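You operate a simulated robot arm through the tools that you are given. There is no shell and no other tool.

You run a simulated robot arm. Do the job below in one go: nothing can be reset, and whatever is moved stays where it is left.

Task
Steam the green scarf from just above, at the heat on its label.
Fine: sole never on it, DRY after; iron on its rest, dial and socket off. Set down upright: steam iron.

It is judged by the outcome, as a careful person would: the job done as asked, and still so three seconds after it is handed in. It fails if anything else is knocked over, pushed out of place, dropped, spilled or broken.

Robot
A 6-joint arm with a two-finger parallel gripper, fixed in place. Base frame: the origin is at the foot of the arm, x ahead of it, y to its left, z up; the work surface is at about z = 880. Readings come in mm, rad, newtons and seconds.
With the tool pointing down near the work surface it reaches from about 240 to 640 mm from the base axis. Its first joint turns from -1.152 to 1.152 rad. Payload 2.7 kg.
Tool frame: the origin (TCP) lies between the finger pads and is the grasp point; the fingertips stand 23 mm ahead of it; z points along the fingers, y is the line along which they close. The gripper opens to 94 mm. The fingers are 38 mm wide and 10 mm thick; the gripper's body (54 by 96 mm) begins 39 mm behind the TCP.
Orientation is that of the tool frame in the base frame, as a unit quaternion [x, y, z, w]. With the fingers straight down and closing along the base's y, the tool's x points along the base's -x, its y along +y and its z along -z.

Tools
- The arm moves only by the tool move_arm. Its argument "steps" is a list that holds one entry, the list of rows, each a list of 7 numbers: the finger opening in mm, from 0 to 94, then the shift along the tool's x, y, z in mm, then the turn, a rotation vector about the tool's x, y, z in rad. In form: [[[hand, dx, dy, dz, ax, ay, az], ...]]. A call has 1 to 20 rows; each row is the pose to reach, as a shift and turn from the pose commanded when the call began, along the tool's axes at that moment. A row lasts 0.2 s, in which the tool goes at most 50 mm and 0.15 rad; a call with a longer step from one row to the next is refused whole, and so is a gripper value outside its range. A pose out of reach is approached as far as the arm can. The call stops where the force on the tool passes 40 N (or 10 N more than at its start, if that is more) or the arm is blocked; 0.2 s more then pass. The fingers move at their own pace (about 45 mm/s each) and stop on an object; they squeeze with about 24 N. The grip force told is the motor's: it shows also when the fingers shut on nothing. Time passes only in rows, and 0.2 s behind the last, so rows that repeat a pose let the fingers close. The reply holds the time, the measured pose of the TCP, the force on the tool along the base axes, the opening and the grip force, in the units named above and with some noise, with the torque about the TCP (base axes, N m) and any sound that the robot's microphone picked up.
- Cameras (640 x 400 px; columns grow to the right, rows downward): "scene" is fixed at [89.3, -452.4, 1395]; the picture's right is [0.58, -0.82, 0.00], its down [-0.52, -0.37, -0.77] and it looks along [0.63, 0.44, -0.64] (base axes); focal length 223 px, centre (320, 200). "wrist" rides on the gripper at [86, 16, -75] in the tool frame; the picture's right is [-0.18, 0.98, 0.00], its down [-0.58, -0.11, -0.81] and it looks along [-0.79, -0.15, 0.59] (tool axes); focal length 243 px, centre (320, 200). There is no depth. A picture from a camera that has moved, and an enlarged one, comes with that camera's place and axes in the base frame and with its lens.
- get_image(camera): a new picture of that camera. It takes no simulated time.
- enlarge(camera, box): a new picture of the part [left, top, right, bottom] of that camera's present view, enlarged. It takes no simulated time.
- finish_job(): hands the job in; it is judged then, once.

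Nothing tells you positions but the pictures and the camera data. Unless the task says otherwise, let go and move clear before handing in.

The tools are called as name(argument=value, ...) on one line, values as JSON. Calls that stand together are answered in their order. move_arm: Moves the arm, as the interface text tells. Its arguments: {"type":"object","properties":{"steps":{"type":"array"}},"required":["steps"]} The other tools are called the same way: get_image (camera) takes a picture; enlarge (camera, box) takes an enlarged picture of a part of a camera's view; finish_job () hands the job in.

At the start:

```text
time: 0.0
position: [323.9, -117.8, 1252.1]
orientation: [0.0, 1.0, -0.001, 0.0]
ft_force: [-0.4, -0.6, 0.2]
torque: [0.03, 0.0, 0.0]
grip_width: 94.1
gripper_force: 0.0
```

scene: 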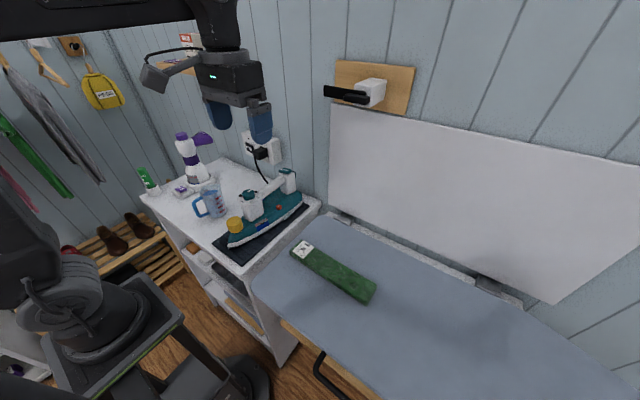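
wrist: 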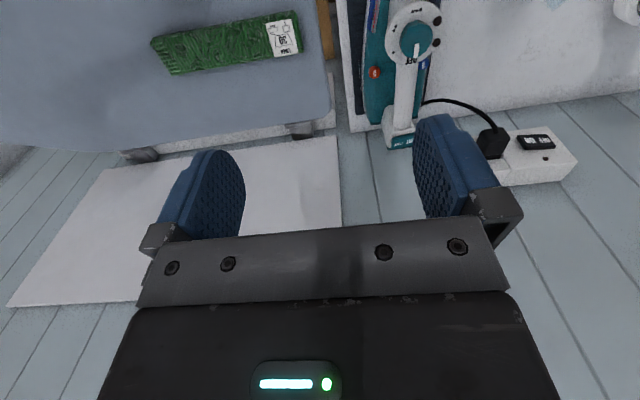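

I see an ironing board with a green folded scarf, a steam iron on a dark mat on a cabinet, a jug, a steamer/spray bottle and a wall socket with a plug. I'll look closer at each of these first.

enlarge(camera="scene", box=[210, 120, 330, 260])

enlarge(camera="wrist", box=[340, 0, 480, 160])

enlarge(camera="wrist", box=[240, 0, 320, 70])

enlarge(camera="scene", box=[130, 110, 240, 230])

enlarge(camera="wrist", box=[460, 100, 600, 200])

enlarge(camera="scene", box=[270, 220, 400, 320])

```text
2.86 times, centred on (270, 190) of scene
camera zoom: at [89.3, -452.4, 1395.0], right [0.58, -0.82, 0.0], down [-0.52, -0.37, -0.77], along [0.63, 0.44, -0.64], focal length 638 px, centre (463, 229)
```

zoom: 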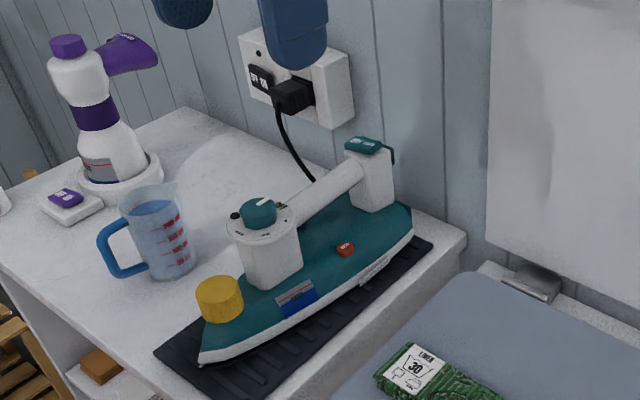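

```text
2.50 times, centred on (410, 80) of wrist
camera zoom: at [237.2, -101.0, 1328.4], right [0.18, 0.98, 0.0], down [0.58, -0.11, 0.81], along [0.79, -0.15, -0.59], focal length 606 px, centre (95, 500)
```

zoom: 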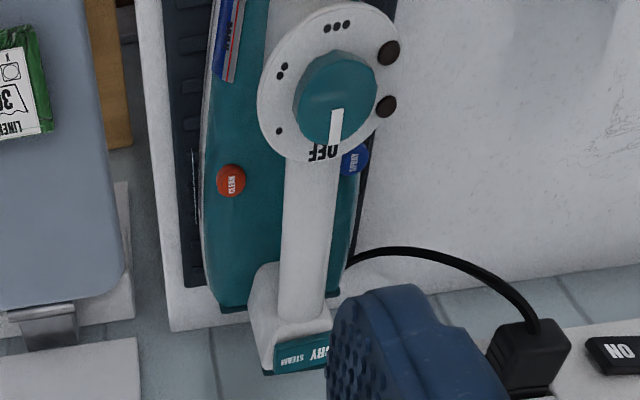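

```text
5.71 times, centred on (280, 35) of wrist
camera zoom: at [237.2, -101.0, 1328.4], right [0.18, 0.98, 0.0], down [0.58, -0.11, 0.81], along [0.79, -0.15, -0.59], focal length 1386 px, centre (549, 1143)
```

zoom: 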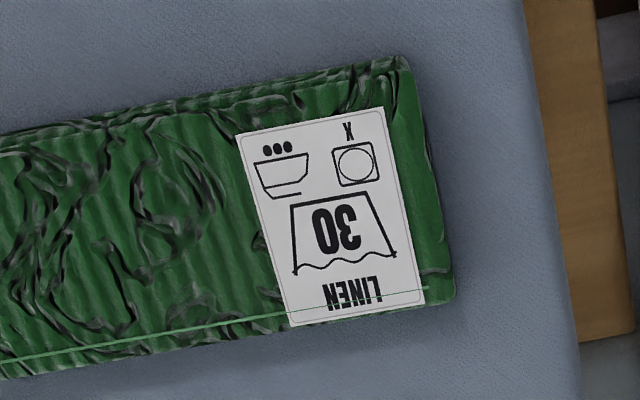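

```text
3.33 times, centred on (185, 170) of scene
camera zoom: at [89.3, -452.4, 1395.0], right [0.58, -0.82, 0.0], down [-0.52, -0.37, -0.77], along [0.63, 0.44, -0.64], focal length 744 px, centre (770, 300)
```

zoom: 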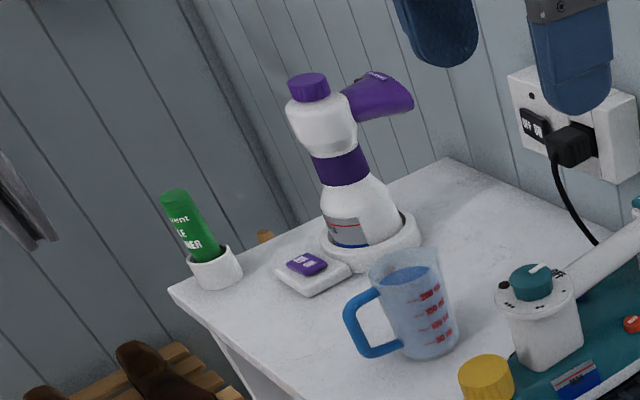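

```text
4.00 times, centred on (530, 150) of wrist
camera zoom: at [237.2, -101.0, 1328.4], right [0.18, 0.98, 0.0], down [0.58, -0.11, 0.81], along [0.79, -0.15, -0.59], focal length 970 px, centre (-520, 400)
```

zoom: 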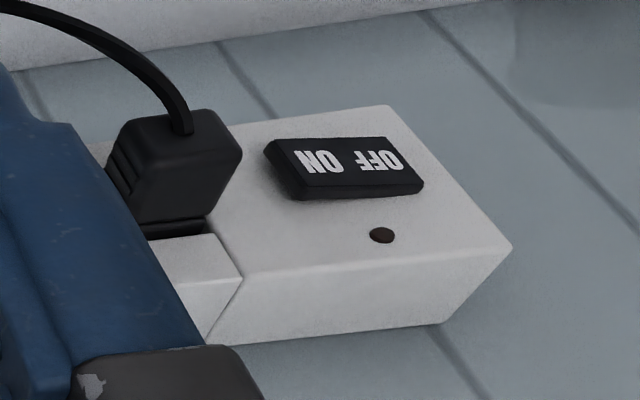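

```text
4.00 times, centred on (335, 270) of scene
camera zoom: at [89.3, -452.4, 1395.0], right [0.58, -0.82, 0.0], down [-0.52, -0.37, -0.77], along [0.63, 0.44, -0.64], focal length 893 px, centre (260, -80)
```

zoom: 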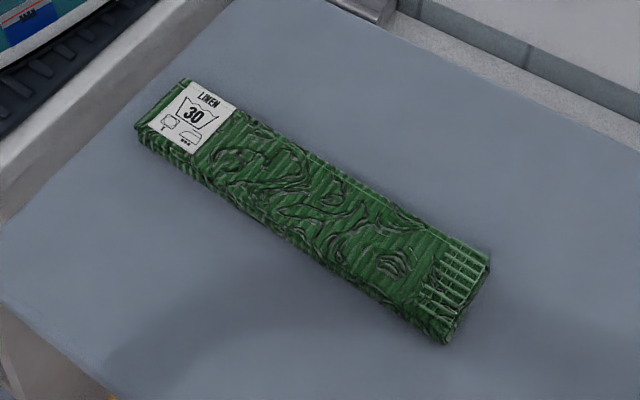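

The iron sits on a ribbed rest with its tip toward the robot. Its dial is at about (367,-17,1020) and reads OFF, and the STEAM/DRY switch is at the handle's rear, at about (525,-12,1010). The scarf runs along y near x≈370 with its label showing three dots, so I'll zoom in for finer detail before moving.

enlarge(camera="scene", box=[225, 180, 285, 220])

enlarge(camera="scene", box=[250, 160, 310, 200])

enlarge(camera="scene", box=[235, 120, 295, 160])

enlarge(camera="wrist", box=[375, 0, 455, 50])

enlarge(camera="wrist", box=[380, 100, 440, 160])

enlarge(camera="scene", box=[320, 50, 420, 115])

```text
10.00 times, centred on (255, 200) of scene
camera zoom: at [89.3, -452.4, 1395.0], right [0.58, -0.82, 0.0], down [-0.52, -0.37, -0.77], along [0.63, 0.44, -0.64], focal length 2232 px, centre (970, 200)
```

zoom: 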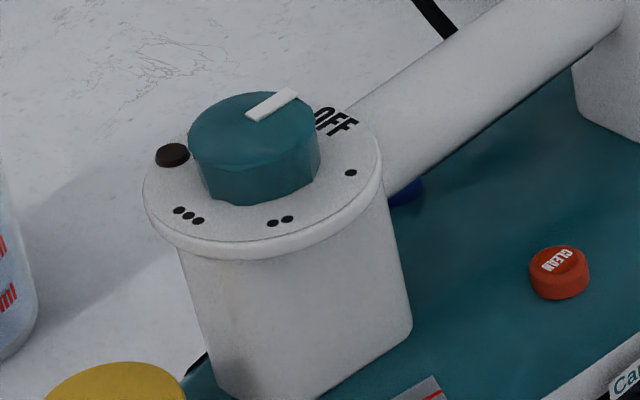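

```text
10.00 times, centred on (280, 180) of scene
camera zoom: at [89.3, -452.4, 1395.0], right [0.58, -0.82, 0.0], down [-0.52, -0.37, -0.77], along [0.63, 0.44, -0.64], focal length 2232 px, centre (720, 400)
```

zoom: 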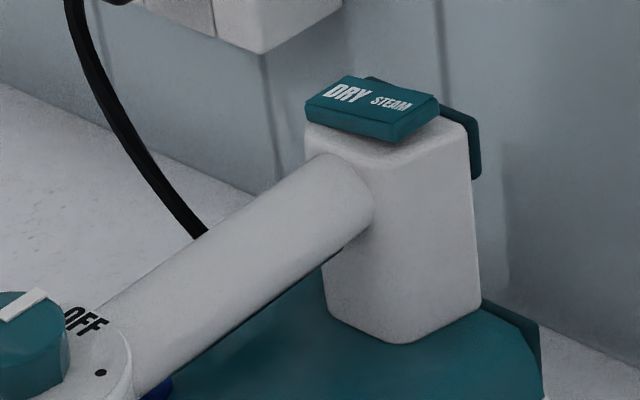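

```text
10.00 times, centred on (265, 140) of scene
camera zoom: at [89.3, -452.4, 1395.0], right [0.58, -0.82, 0.0], down [-0.52, -0.37, -0.77], along [0.63, 0.44, -0.64], focal length 2232 px, centre (870, 800)
```

zoom: 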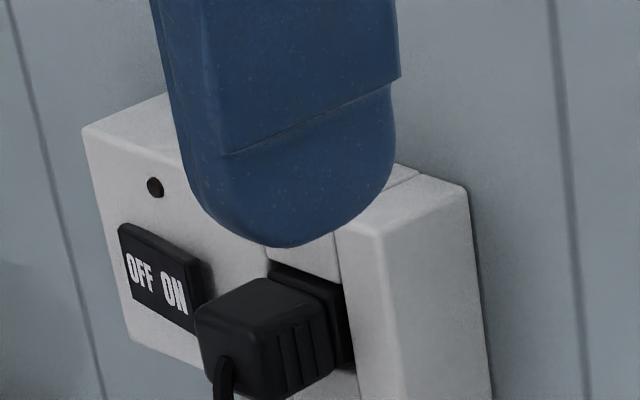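

```text
8.00 times, centred on (415, 25) of wrist
camera zoom: at [237.2, -101.0, 1328.4], right [0.18, 0.98, 0.0], down [0.58, -0.11, 0.81], along [0.79, -0.15, -0.59], focal length 1941 px, centre (-440, 1600)
```

zoom: 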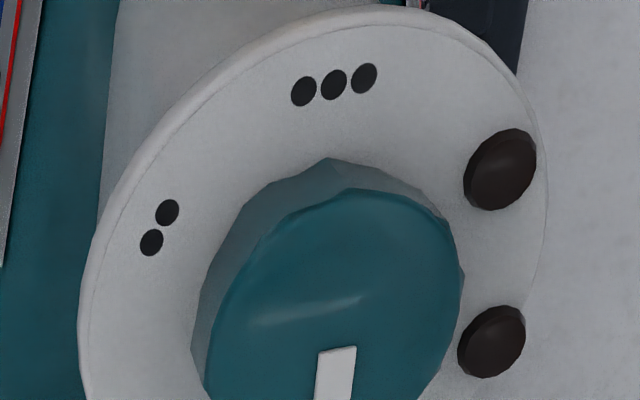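

```text
6.67 times, centred on (410, 130) of wrist
camera zoom: at [237.2, -101.0, 1328.4], right [0.18, 0.98, 0.0], down [0.58, -0.11, 0.81], along [0.79, -0.15, -0.59], focal length 1618 px, centre (-280, 667)
```

zoom: 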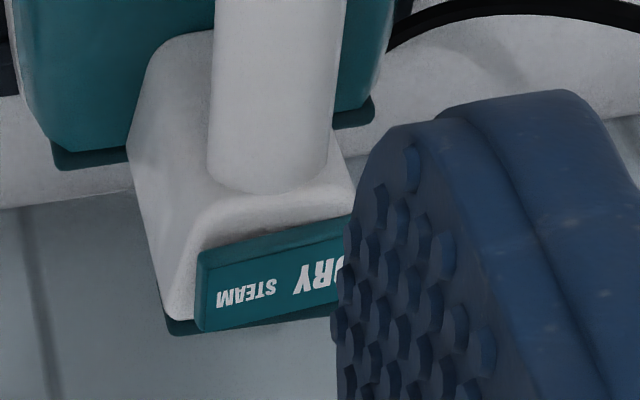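

```text
6.15 times, centred on (370, 82) of scene
camera zoom: at [89.3, -452.4, 1395.0], right [0.58, -0.82, 0.0], down [-0.52, -0.37, -0.77], along [0.63, 0.44, -0.64], focal length 1374 px, centre (12, 923)
```

zoom: 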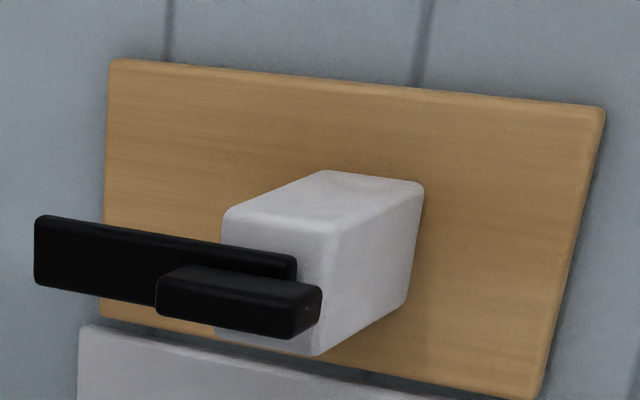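

The dial is on OFF, the scarf's label says linen with three dots, and the two lamps on the dial plate look dark. I'll shift the arm sideways to see the STEAM/DRY rocker and the socket unobstructed.

move_arm(steps=[[[94, 20, -40, 0, 0, 0, 0], [94, 40, -80, 0, 0, 0, 0], [94, 40, -110, 0, 0, 0, 0]]])

get_image(camera="wrist")

get_image(camera="scene")

```text
time: 0.8
position: [284.9, -227.6, 1254.3]
orientation: [0.0, 1.0, -0.001, 0.0]
ft_force: [0.2, -0.1, -0.1]
torque: [0.01, 0.0, 0.0]
grip_width: 93.9
gripper_force: 0.1
```

```text
taken
camera wrist: at [197.7, -211.5, 1328.8], right [0.18, 0.98, 0.0], down [0.58, -0.11, 0.81], along [0.79, -0.15, -0.59], focal length 243 px, centre (320, 200)
```

wrist: 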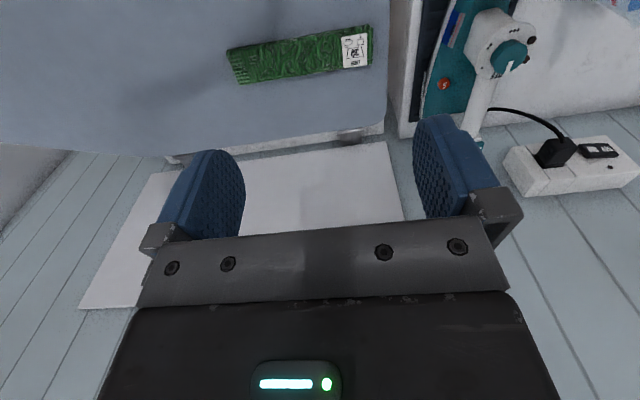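

```text
taken
```

scene: 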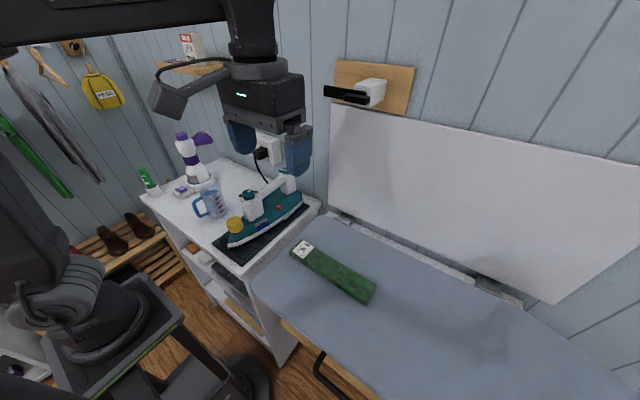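

The finger still blocks the STEAM/DRY rocker. I'll move so the iron's handle shows between the fingers, staying high above everything.

move_arm(steps=[[[94, 0, 50, 0, 0, 0, 0], [94, 0, 100, 0, 0, 0, 0], [94, 0, 150, 0, 0, 0, 0], [94, 0, 200, 0, 0, 0, 0], [94, 0, 250, 0, 0, 0, 0], [94, 0, 260, 0, 0, 0, 0]]])

get_image(camera="wrist")

get_image(camera="scene")

```text
time: 2.2
position: [283.0, 31.9, 1253.3]
orientation: [0.0, 1.0, -0.001, -0.001]
ft_force: [0.3, 0.4, 0.2]
torque: [0.02, -0.01, 0.02]
grip_width: 93.9
gripper_force: 0.0
```

```text
taken
camera wrist: at [197.1, 48.7, 1328.8], right [0.19, 0.98, 0.0], down [0.58, -0.11, 0.81], along [0.79, -0.15, -0.59], focal length 243 px, centre (320, 200)
```

wrist: 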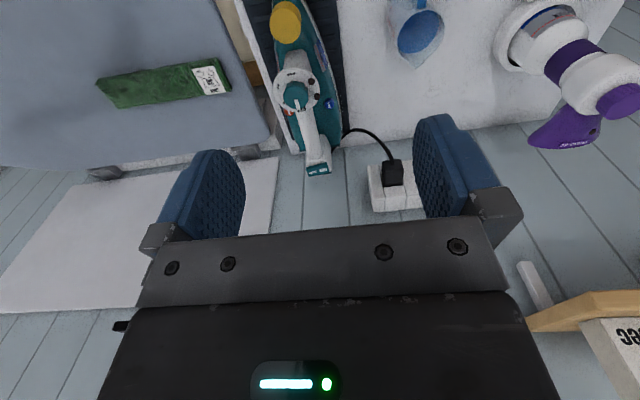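

```text
taken
```

scene: 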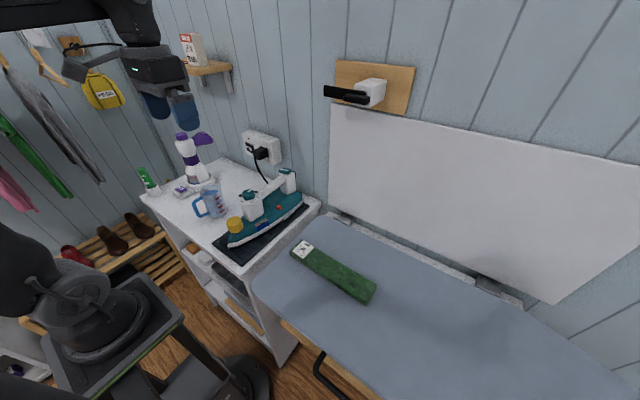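

Now the whole iron shows between the fingers. I'll zoom in on the rocker, dial, water window and socket from here.

enlarge(camera="wrist", box=[290, 140, 350, 180])

enlarge(camera="wrist", box=[260, 50, 350, 120])

enlarge(camera="wrist", box=[240, 0, 350, 70])

enlarge(camera="scene", box=[235, 120, 295, 165])

enlarge(camera="scene", box=[235, 190, 295, 250])

enlarge(camera="wrist", box=[350, 130, 430, 220])

```text
10.00 times, centred on (320, 160) of wrist
camera zoom: at [197.1, 48.7, 1328.8], right [0.19, 0.98, 0.0], down [0.58, -0.11, 0.81], along [0.79, -0.15, -0.59], focal length 2426 px, centre (320, 600)
```

zoom: 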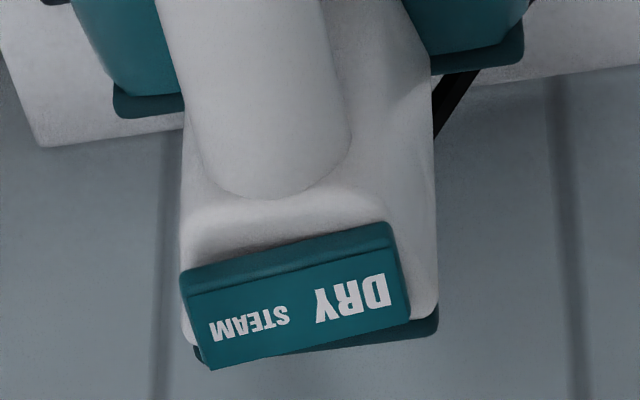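

```text
5.71 times, centred on (305, 85) of wrist
camera zoom: at [197.1, 48.7, 1328.8], right [0.19, 0.98, 0.0], down [0.58, -0.11, 0.81], along [0.79, -0.15, -0.59], focal length 1386 px, centre (406, 857)
```

zoom: 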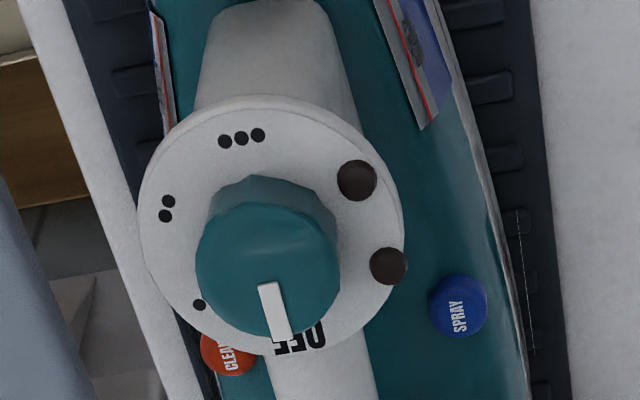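

```text
5.71 times, centred on (295, 35) of wrist
camera zoom: at [197.1, 48.7, 1328.8], right [0.19, 0.98, 0.0], down [0.58, -0.11, 0.81], along [0.79, -0.15, -0.59], focal length 1386 px, centre (463, 1143)
```

zoom: 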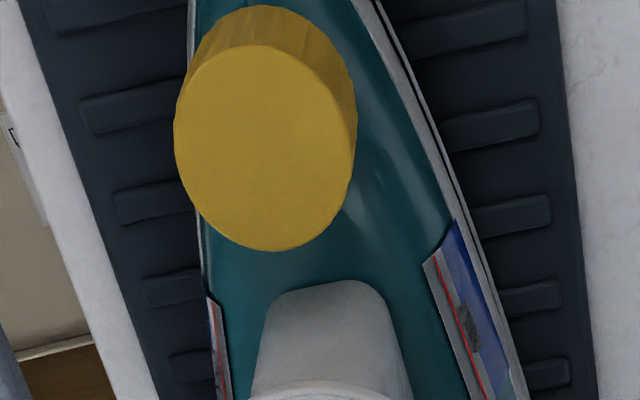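

```text
8.89 times, centred on (265, 142) of scene
camera zoom: at [89.3, -452.3, 1395.0], right [0.58, -0.82, 0.0], down [-0.52, -0.37, -0.77], along [0.63, 0.44, -0.64], focal length 1984 px, centre (809, 711)
```

zoom: 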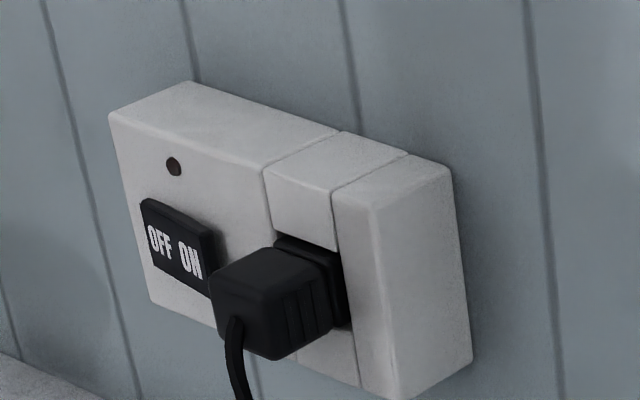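

```text
6.67 times, centred on (265, 220) of scene
camera zoom: at [89.3, -452.3, 1395.0], right [0.58, -0.82, 0.0], down [-0.52, -0.37, -0.77], along [0.63, 0.44, -0.64], focal length 1488 px, centre (687, 67)
```

zoom: 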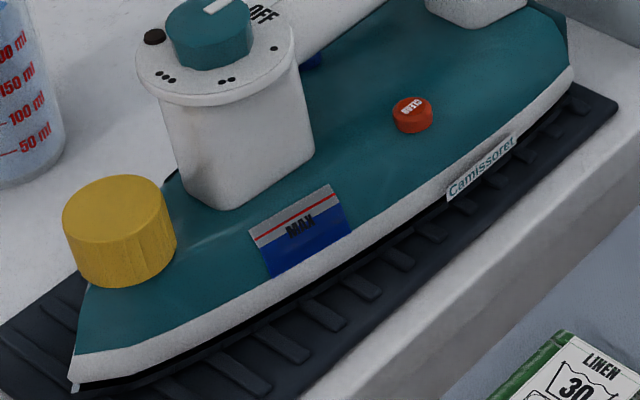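

```text
4.44 times, centred on (390, 175) of wrist
camera zoom: at [197.1, 48.7, 1328.8], right [0.19, 0.98, 0.0], down [0.58, -0.11, 0.81], along [0.79, -0.15, -0.59], focal length 1078 px, centre (9, 311)
```

zoom: 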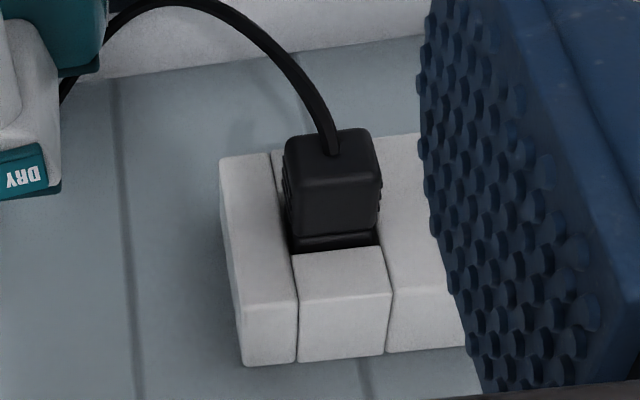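

The iron lies along x with its knob at about (369,-17,1026), and OFF and ••• are 180° apart, clockwise. The tank is full to MAX, the rocker is on DRY, and the socket is off with its rocker near (568,205,1009). I'll go above the knob with the hand turned -90°, so I have room for the half turn.

move_arm(steps=[[[94, -8, -4.5, 12, 0, 0, -0.143], [94, -16, -9, 24, 0, 0, -0.286], [94, -24, -13.5, 36, 0, 0, -0.428], [94, -31, -18, 48, 0, 0, -0.571], [94, -39, -22.5, 60, 0, 0, -0.714], [94, -47, -27, 72, 0, 0, -0.857], [94, -55, -31.5, 84, 0, 0, -1.0], [94, -63, -36, 96, 0, 0, -1.142], [94, -70, -40, 108, 0, 0, -1.285], [94, -78, -45, 120, 0, 0, -1.428], [94, -86, -49.4, 133, 0, 0, -1.5708], [94, -86, -49.4, 133, 0, 0, -1.5708]]])

get_image(camera="wrist")

get_image(camera="scene")

```text
time: 4.8
position: [369.1, -17.8, 1120.0]
orientation: [0.707, -0.707, 0.0, 0.001]
ft_force: [0.0, -0.2, 0.0]
torque: [0.0, 0.0, 0.03]
grip_width: 94.0
gripper_force: 0.2
```

```text
taken
camera wrist: at [354.3, -103.5, 1195.2], right [-0.98, 0.18, 0.0], down [0.11, 0.58, 0.81], along [0.15, 0.79, -0.59], focal length 243 px, centre (320, 200)
```

wrist: 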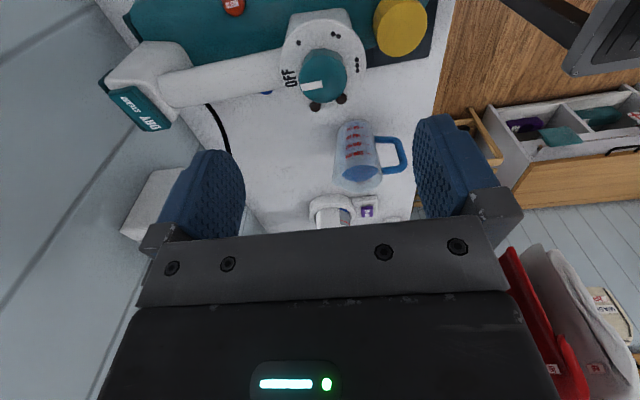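

```text
taken
```

scene: 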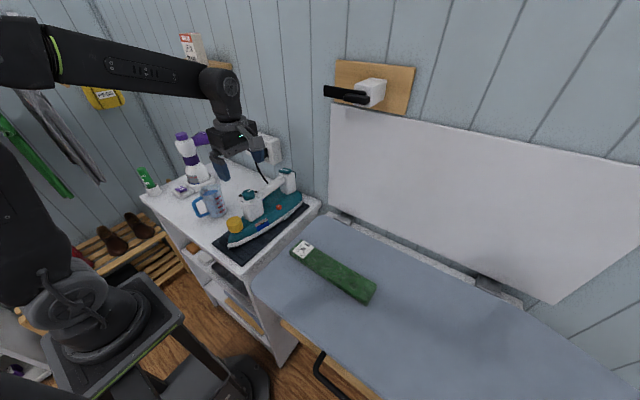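

The hand turned freely and is above the knob. I'll zoom in from this side to refine the knob's centre.

enlarge(camera="wrist", box=[270, 5, 380, 115])

enlarge(camera="wrist", box=[90, 30, 200, 140])

enlarge(camera="scene", box=[200, 120, 320, 240])

```text
3.64 times, centred on (325, 60) of wrist
camera zoom: at [354.3, -103.5, 1195.2], right [-0.98, 0.18, 0.0], down [0.11, 0.58, 0.81], along [0.15, 0.79, -0.59], focal length 882 px, centre (302, 709)
```

zoom: 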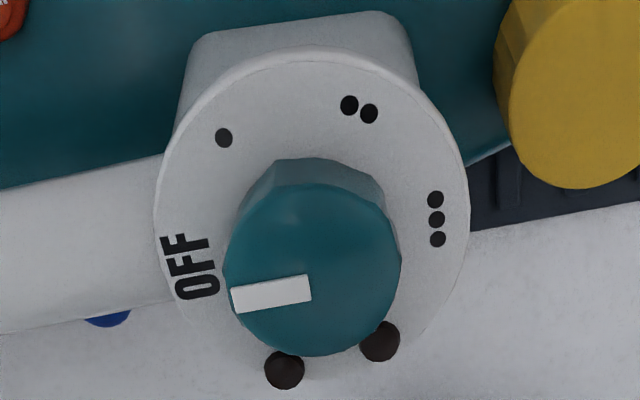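

```text
3.64 times, centred on (145, 85) of wrist
camera zoom: at [354.3, -103.5, 1195.2], right [-0.98, 0.18, 0.0], down [0.11, 0.58, 0.81], along [0.15, 0.79, -0.59], focal length 882 px, centre (956, 618)
```

zoom: 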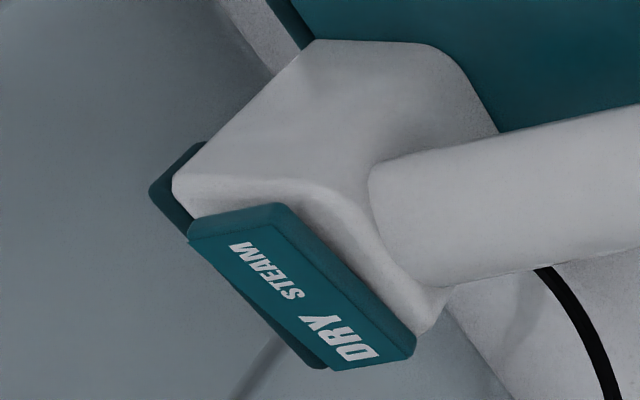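

```text
3.33 times, centred on (260, 180) of scene
camera zoom: at [89.3, -452.4, 1395.0], right [0.58, -0.82, 0.0], down [-0.52, -0.37, -0.77], along [0.63, 0.44, -0.64], focal length 744 px, centre (520, 267)
```

zoom: 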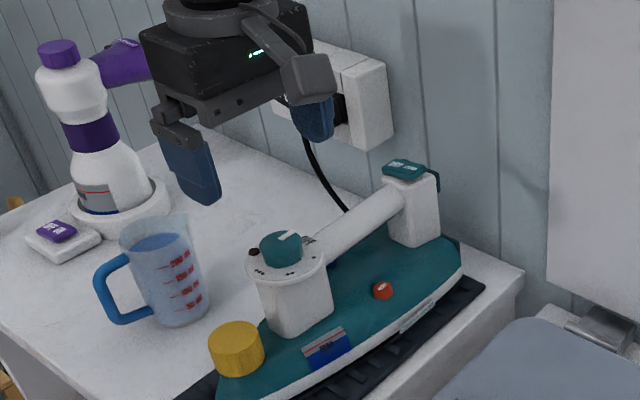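

The knob's centre comes out at (368.6,-17), and its diameter is about 34 mm. I'll descend so the fingertips stop a few mm above the lamps, then close.

move_arm(steps=[[[94, 0, 0.3, 35, 0, 0, 0], [94, 0, 0.3, 65, 0, 0, 0], [94, 0, 0.3, 80, 0, 0, 0], [60, 0, 0.3, 80, 0, 0, 0], [60, 0, 0.3, 80, 0, 0, 0]]])

get_image(camera="wrist")

enlarge(camera="scene", box=[220, 150, 300, 230])

```text
time: 6.0
position: [369.4, -16.2, 1040.1]
orientation: [0.707, -0.707, 0.001, 0.0]
ft_force: [-0.1, 0.8, -0.3]
torque: [-0.01, 0.01, 0.0]
grip_width: 60.0
gripper_force: 0.1
```

```text
taken
camera wrist: at [352.7, -102.9, 1114.7], right [-0.98, 0.18, 0.0], down [0.11, 0.58, 0.81], along [0.15, 0.79, -0.59], focal length 243 px, centre (320, 200)
```

wrist: 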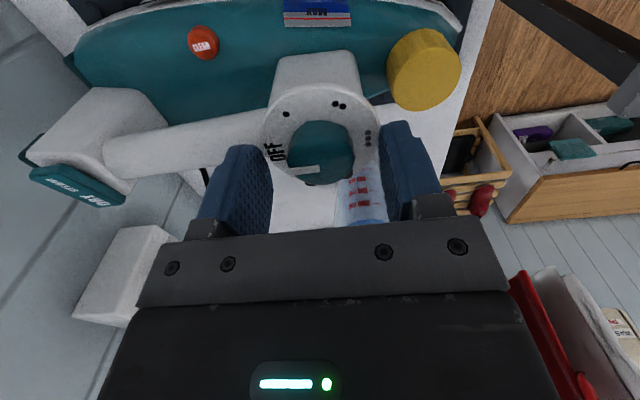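

```text
5.00 times, centred on (260, 190) of scene
camera zoom: at [89.3, -452.4, 1395.0], right [0.58, -0.82, 0.0], down [-0.52, -0.37, -0.77], along [0.63, 0.44, -0.64], focal length 1116 px, centre (620, 250)
```

zoom: 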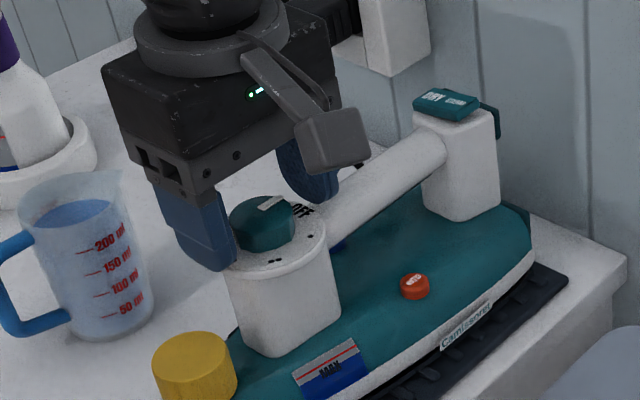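

The fingers straddle the knob with clearance. Now I'll close on it.

move_arm(steps=[[[30, 0, 0, 0, 0, 0, 0], [28, 0, 0, 0, 0, 0, 0], [28, 0, 0, 0, 0, 0, 0], [28, 0, 0, 0, 0, 0, 0]]])

get_image(camera="wrist")

enlarge(camera="scene", box=[220, 150, 300, 230])

```text
time: 7.0
position: [367.7, -16.0, 1039.3]
orientation: [-0.707, 0.707, 0.0, -0.001]
ft_force: [-5.9, 0.2, 0.4]
torque: [0.13, 0.04, -0.01]
grip_width: 32.9
gripper_force: 23.8
```

```text
taken
camera wrist: at [352.3, -102.9, 1114.7], right [-0.98, 0.18, 0.0], down [0.11, 0.58, 0.81], along [0.15, 0.79, -0.59], focal length 243 px, centre (320, 200)
```

wrist: 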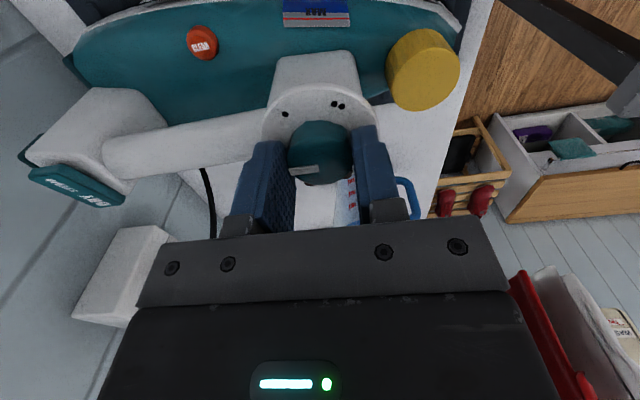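

```text
5.00 times, centred on (260, 190) of scene
camera zoom: at [89.1, -452.3, 1395.0], right [0.58, -0.82, 0.0], down [-0.52, -0.37, -0.77], along [0.63, 0.44, -0.64], focal length 1116 px, centre (620, 250)
```

zoom: 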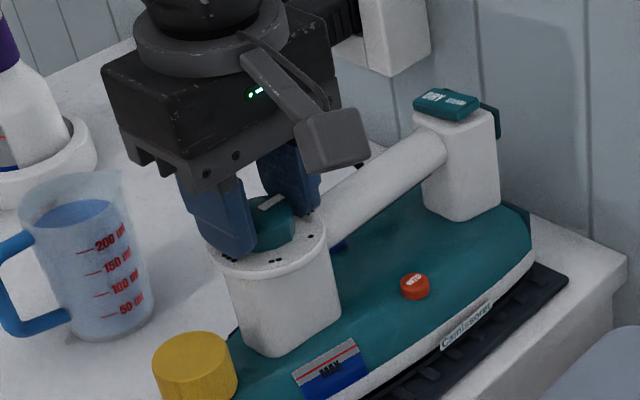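

I have a firm grip on the knob (33 mm), with a slight side load that I'll ease by about 1 mm. Next I'll turn it clockwise by the first 90°.

move_arm(steps=[[[28, 0, 1, 0, 0, 0, 0.05], [28, 0, 1, 0, 0, 0, 0.15], [28, 0, 1, 0, 0, 0, 0.3], [28, 0, 1, 0, 0, 0, 0.45], [28, 0, 1, 0, 0, 0, 0.6], [28, 0, 1, 0, 0, 0, 0.75], [28, 0, 1, 0, 0, 0, 0.9], [28, 0, 1, 0, 0, 0, 1.05], [28, 0, 1, 0, 0, 0, 1.2], [28, 0, 1, 0, 0, 0, 1.35], [28, 0, 1, 0, 0, 0, 1.5], [28, 0, 1, 0, 0, 0, 1.5708]]])

get_image(camera="wrist")

enlarge(camera="scene", box=[220, 150, 300, 230])

```text
time: 9.6
position: [368.4, -16.3, 1039.9]
orientation: [0.001, 1.0, -0.001, 0.0]
ft_force: [0.2, 0.2, -0.7]
torque: [0.01, 0.4, -0.02]
grip_width: 32.8
gripper_force: 24.0
```

```text
taken
camera wrist: at [281.9, -0.4, 1115.2], right [0.19, 0.98, 0.0], down [0.58, -0.11, 0.81], along [0.79, -0.15, -0.59], focal length 243 px, centre (320, 200)
```

wrist: 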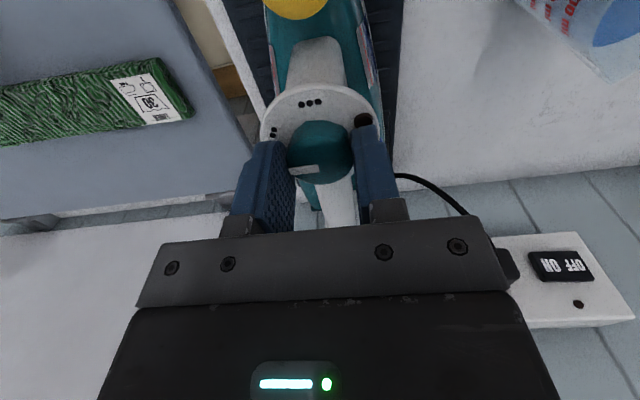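

```text
5.00 times, centred on (260, 190) of scene
camera zoom: at [89.4, -452.4, 1395.0], right [0.58, -0.82, 0.0], down [-0.52, -0.37, -0.77], along [0.63, 0.44, -0.64], focal length 1116 px, centre (620, 250)
```

zoom: 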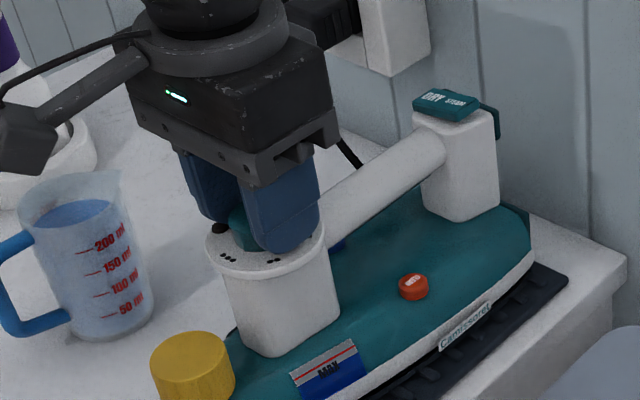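

The knob is turning with the hand: the pointer has gone from +x to -y, and the iron has not moved. I'll turn the second 90° to reach •••.

move_arm(steps=[[[28, 0, 0, 0, 0, 0, 0.15], [28, 0, 0, 0, 0, 0, 0.3], [28, 0, 0, 0, 0, 0, 0.45], [28, 0, 0, 0, 0, 0, 0.6], [28, 0, 0, 0, 0, 0, 0.75], [28, 0, 0, 0, 0, 0, 0.9], [28, 0, 0, 0, 0, 0, 1.05], [28, 0, 0, 0, 0, 0, 1.2], [28, 0, 0, 0, 0, 0, 1.35], [28, 0, 0, 0, 0, 0, 1.5], [28, 0, 0, 0, 0, 0, 1.5708], [28, 0, 0, 0, 0, 0, 1.5708]]])

get_image(camera="wrist")

enlarge(camera="scene", box=[220, 150, 300, 230])

```text
time: 12.2
position: [368.2, -17.0, 1040.3]
orientation: [0.707, 0.707, -0.001, 0.001]
ft_force: [-4.4, 1.1, 0.6]
torque: [-0.23, -0.09, 0.0]
grip_width: 33.1
gripper_force: 24.3
```

```text
taken
camera wrist: at [384.6, 69.7, 1115.2], right [0.98, -0.19, 0.0], down [-0.11, -0.58, 0.81], along [-0.15, -0.79, -0.59], focal length 243 px, centre (320, 200)
```

wrist: 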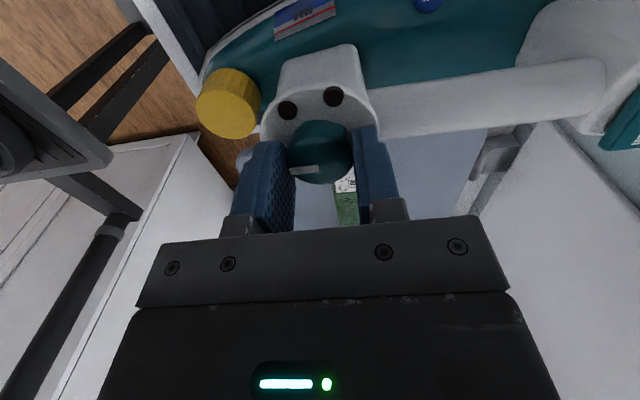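

```text
5.00 times, centred on (260, 190) of scene
camera zoom: at [89.2, -452.3, 1395.0], right [0.58, -0.82, 0.0], down [-0.52, -0.37, -0.77], along [0.63, 0.44, -0.64], focal length 1116 px, centre (620, 250)
```

zoom: 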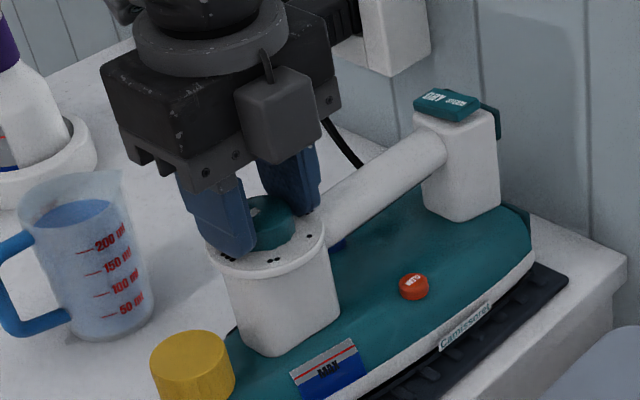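

The pointer now faces -x, toward •••. I'll open the fingers and rise straight up, then check it.

move_arm(steps=[[[60, 0, 0, 0, 0, 0, 0], [60, 0, 0, 0, 0, 0, 0], [70, 0, 0, -10, 0, 0, 0], [70, 0, 0, -50, 0, 0, 0], [70, 0, 0, -90, 0, 0, 0], [70, 0, 0, -110, 0, 0, 0]]])

get_image(camera="wrist")

enlarge(camera="scene", box=[225, 180, 285, 220])

```text
time: 13.6
position: [368.8, -15.0, 1151.2]
orientation: [0.707, 0.707, -0.001, 0.0]
ft_force: [0.3, 0.7, 0.4]
torque: [0.01, 0.02, 0.02]
grip_width: 70.1
gripper_force: 0.1
```

```text
taken
camera wrist: at [385.1, 70.4, 1225.9], right [0.98, -0.18, 0.0], down [-0.11, -0.58, 0.81], along [-0.15, -0.79, -0.59], focal length 243 px, centre (320, 200)
```

wrist: 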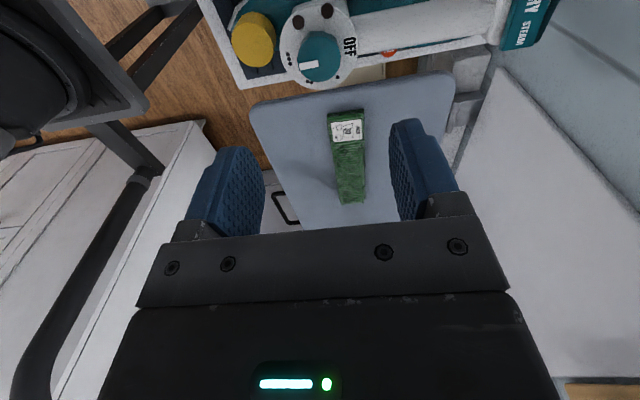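

```text
10.00 times, centred on (255, 200) of scene
camera zoom: at [89.3, -452.4, 1395.0], right [0.58, -0.82, 0.0], down [-0.52, -0.37, -0.77], along [0.63, 0.44, -0.64], focal length 2232 px, centre (970, 200)
```

zoom: 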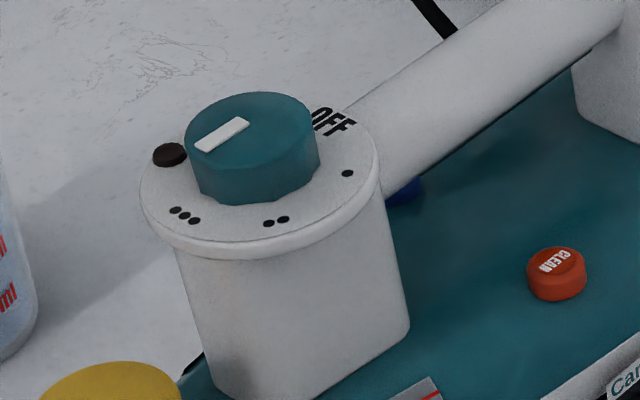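

The pointer looks right, so I'll zoom in from the wrist camera to confirm it lines up with the three dots.

enlarge(camera="wrist", box=[270, 0, 370, 95])

enlarge(camera="wrist", box=[490, 0, 570, 60])

```text
4.21 times, centred on (320, 48) of wrist
camera zoom: at [385.1, 70.4, 1225.9], right [0.98, -0.18, 0.0], down [-0.11, -0.58, 0.81], along [-0.15, -0.79, -0.59], focal length 1022 px, centre (320, 842)
```

zoom: 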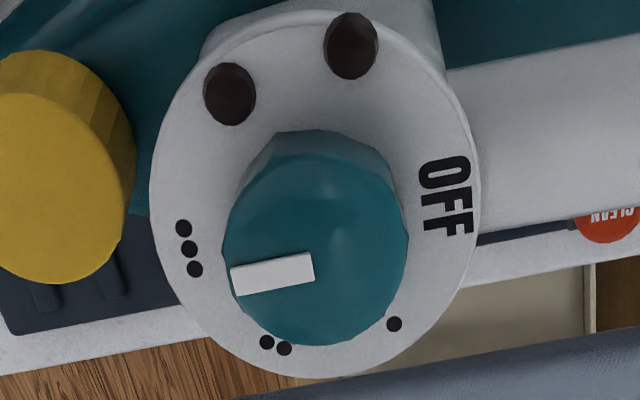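

```text
6.67 times, centred on (530, 30) of wrist
camera zoom: at [385.1, 70.4, 1225.9], right [0.98, -0.18, 0.0], down [-0.11, -0.58, 0.81], along [-0.15, -0.79, -0.59], focal length 1618 px, centre (-1080, 1333)
```

zoom: 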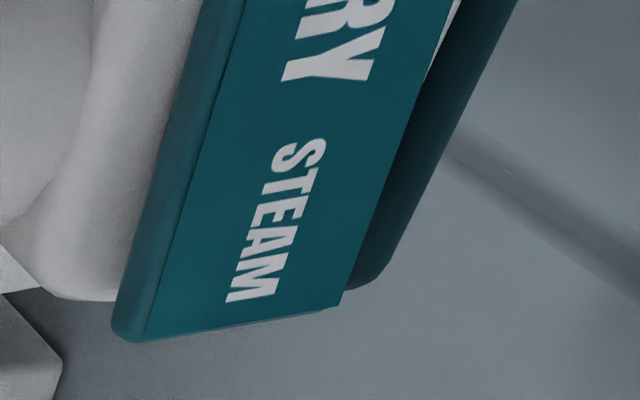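

The pointer lines up with the three dots. Next is the socket switch, so I'll return the hand to its standard orientation and approach the socket at safe height for a good look.

move_arm(steps=[[[40, 13, 4, 0, 0, 0, -0.143], [20, 26, 8, 0, 0, 0, -0.286], [0, 39, 12, 0, 0, 0, -0.428], [0, 52, 16, 0, 0, 0, -0.571], [0, 65, 20, 0, 0, 0, -0.714], [0, 78, 24, 0, 0, 0, -0.857], [0, 91, 28, 0, 0, 0, -1.0], [0, 104, 32, 0, 0, 0, -1.142], [0, 120, 36, 0, 0, 0, -1.285], [0, 140, 40, 0, 0, 0, -1.428], [0, 160, 40, 0, 0, 0, -1.5708], [0, 160, 40, 0, 0, 0, -1.5708]]])

get_image(camera="wrist")

get_image(camera="scene")

```text
time: 16.2
position: [408.7, 143.3, 1149.8]
orientation: [-0.002, 1.0, 0.0, -0.001]
ft_force: [0.2, 0.0, -0.4]
torque: [-0.01, -0.01, -0.02]
grip_width: 0.0
gripper_force: 24.2
```

```text
taken
camera wrist: at [322.1, 159.6, 1224.8], right [0.18, 0.98, 0.0], down [0.58, -0.11, 0.81], along [0.79, -0.15, -0.59], focal length 243 px, centre (320, 200)
```

wrist: 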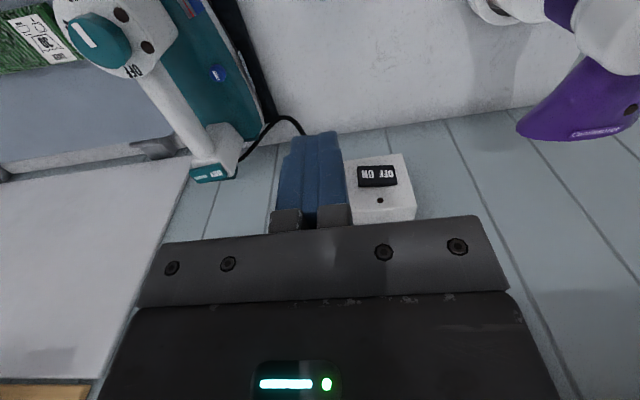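

```text
taken
```

scene: 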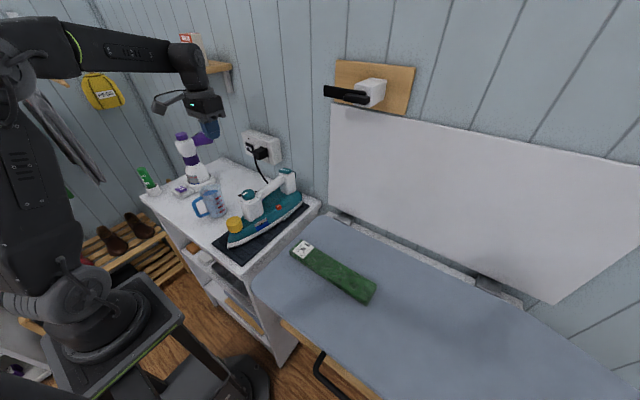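

The rocker switch is visible beside the closed fingers. I'll zoom in to locate it precisely.

enlarge(camera="wrist", box=[335, 140, 425, 230])

enlarge(camera="scene", box=[235, 120, 295, 165])

```text
4.44 times, centred on (380, 185) of wrist
camera zoom: at [322.1, 159.6, 1224.8], right [0.18, 0.98, 0.0], down [0.58, -0.11, 0.81], along [0.79, -0.15, -0.59], focal length 1078 px, centre (53, 267)
```

zoom: 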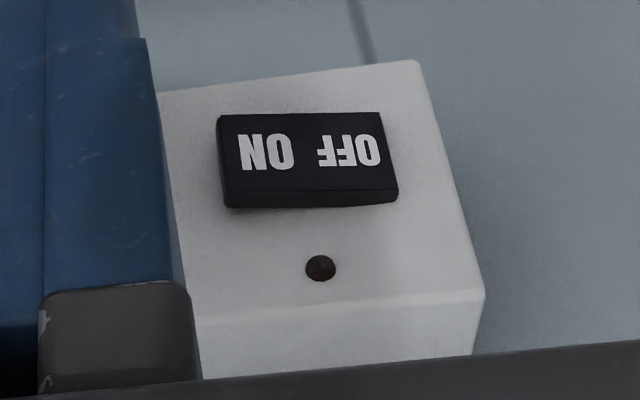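

```text
8.89 times, centred on (265, 142) of scene
camera zoom: at [89.3, -452.3, 1395.0], right [0.58, -0.82, 0.0], down [-0.52, -0.37, -0.77], along [0.63, 0.44, -0.64], focal length 1984 px, centre (809, 711)
```

zoom: 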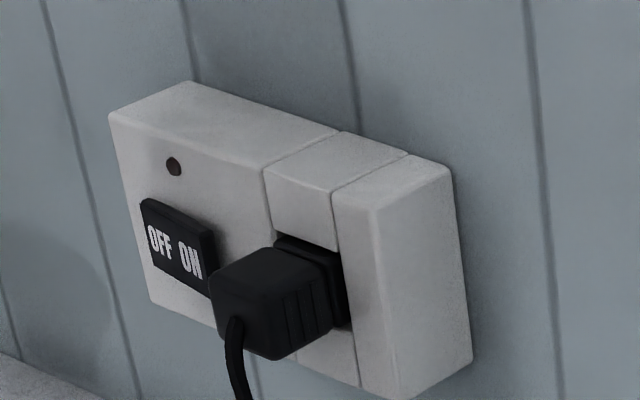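

The rocker is centred near (550.5,187.5,1025), with its ON half at y≈166–187 standing proud, and the plug is well to the side. I'll tilt the closed fingers about 35° forward and bring them in front of the ON end, stopping short of contact.

move_arm(steps=[[[0, -12, 6, 10, 0, -0.122, 0], [0, -24, 12, 20, 0, -0.244, 0], [0, -37, 18, 30, 0, -0.366, 0], [0, -49, 24, 40, 0, -0.488, 0], [0, -61.5, 28.5, 50, 0, -0.61, 0], [0, -70, 28.5, 75, 0, -0.61, 0], [0, -80, 28.5, 105, 0, -0.61, 0], [0, -86.5, 28.5, 119, 0, -0.61, 0], [0, -86.5, 28.5, 119, 0, -0.61, 0]]])

get_image(camera="wrist")

enlarge(camera="scene", box=[190, 90, 310, 190])

```text
time: 18.2
position: [495.3, 170.6, 1031.4]
orientation: [0.0, 0.954, -0.001, 0.301]
ft_force: [0.3, -0.6, 0.4]
torque: [0.0, 0.04, 0.0]
grip_width: 0.1
gripper_force: 24.0
```

```text
taken
camera wrist: at [382.0, 187.6, 1043.8], right [0.15, 0.98, 0.1], down [0.01, -0.11, 0.99], along [0.99, -0.15, -0.03], focal length 243 px, centre (320, 200)
```

wrist: 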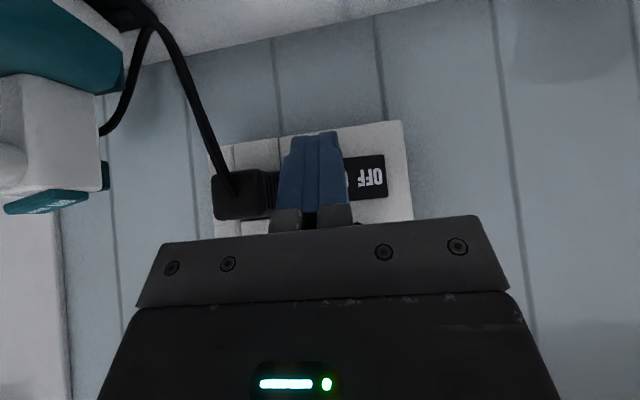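

```text
4.00 times, centred on (250, 140) of scene
camera zoom: at [89.3, -452.4, 1395.0], right [0.58, -0.82, 0.0], down [-0.52, -0.37, -0.77], along [0.63, 0.44, -0.64], focal length 893 px, centre (600, 440)
```

zoom: 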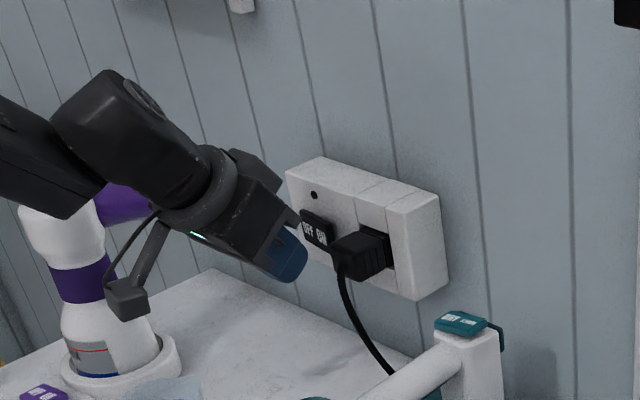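

The closed fingers are in front of the ON half at y≈171, clear of the plug. I'll push slowly toward +x and watch the force.

move_arm(steps=[[[0, -9.8, 0, 6.9, 0, 0, 0], [0, -14.7, 0, 10.3, 0, 0, 0], [0, -17.2, 0, 12.1, 0, 0, 0], [0, -19.7, 0, 13.8, 0, 0, 0], [0, -22.1, 0, 15.5, 0, 0, 0], [0, -24.6, 0, 17.2, 0, 0, 0]]])

enlarge(camera="wrist", box=[200, 100, 420, 240])

enlarge(camera="scene", box=[225, 110, 305, 170])

```text
time: 19.6
position: [521.2, 171.1, 1031.0]
orientation: [0.002, 0.954, -0.003, 0.299]
ft_force: [-19.6, -2.5, 8.9]
torque: [0.05, -0.08, 0.11]
grip_width: 0.0
gripper_force: 24.1
heard: click
stopped in row 6: the force on the tool passed its limit at 48 N (the readings are from after the stop); the commanded pose is now the measured one
```

```text
2.86 times, centred on (310, 170) of wrist
camera zoom: at [407.6, 187.8, 1044.1], right [0.15, 0.98, 0.1], down [0.02, -0.1, 0.99], along [0.99, -0.15, -0.04], focal length 693 px, centre (349, 286)
```

zoom: 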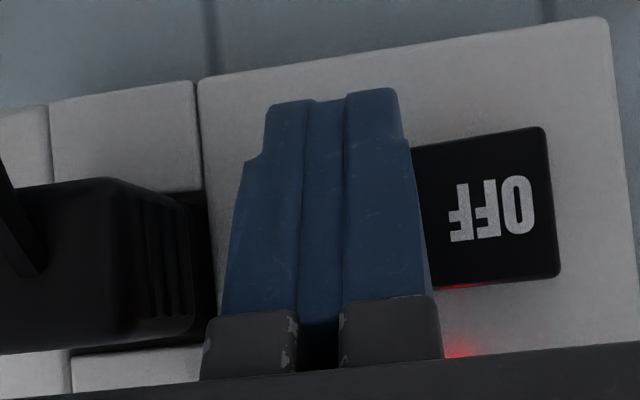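

```text
6.67 times, centred on (265, 140) of scene
camera zoom: at [88.6, -452.5, 1395.0], right [0.58, -0.82, 0.0], down [-0.52, -0.37, -0.77], along [0.63, 0.44, -0.64], focal length 1488 px, centre (687, 600)
```

zoom: 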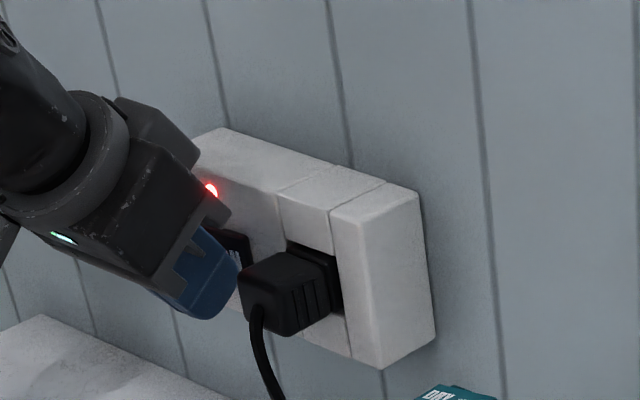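

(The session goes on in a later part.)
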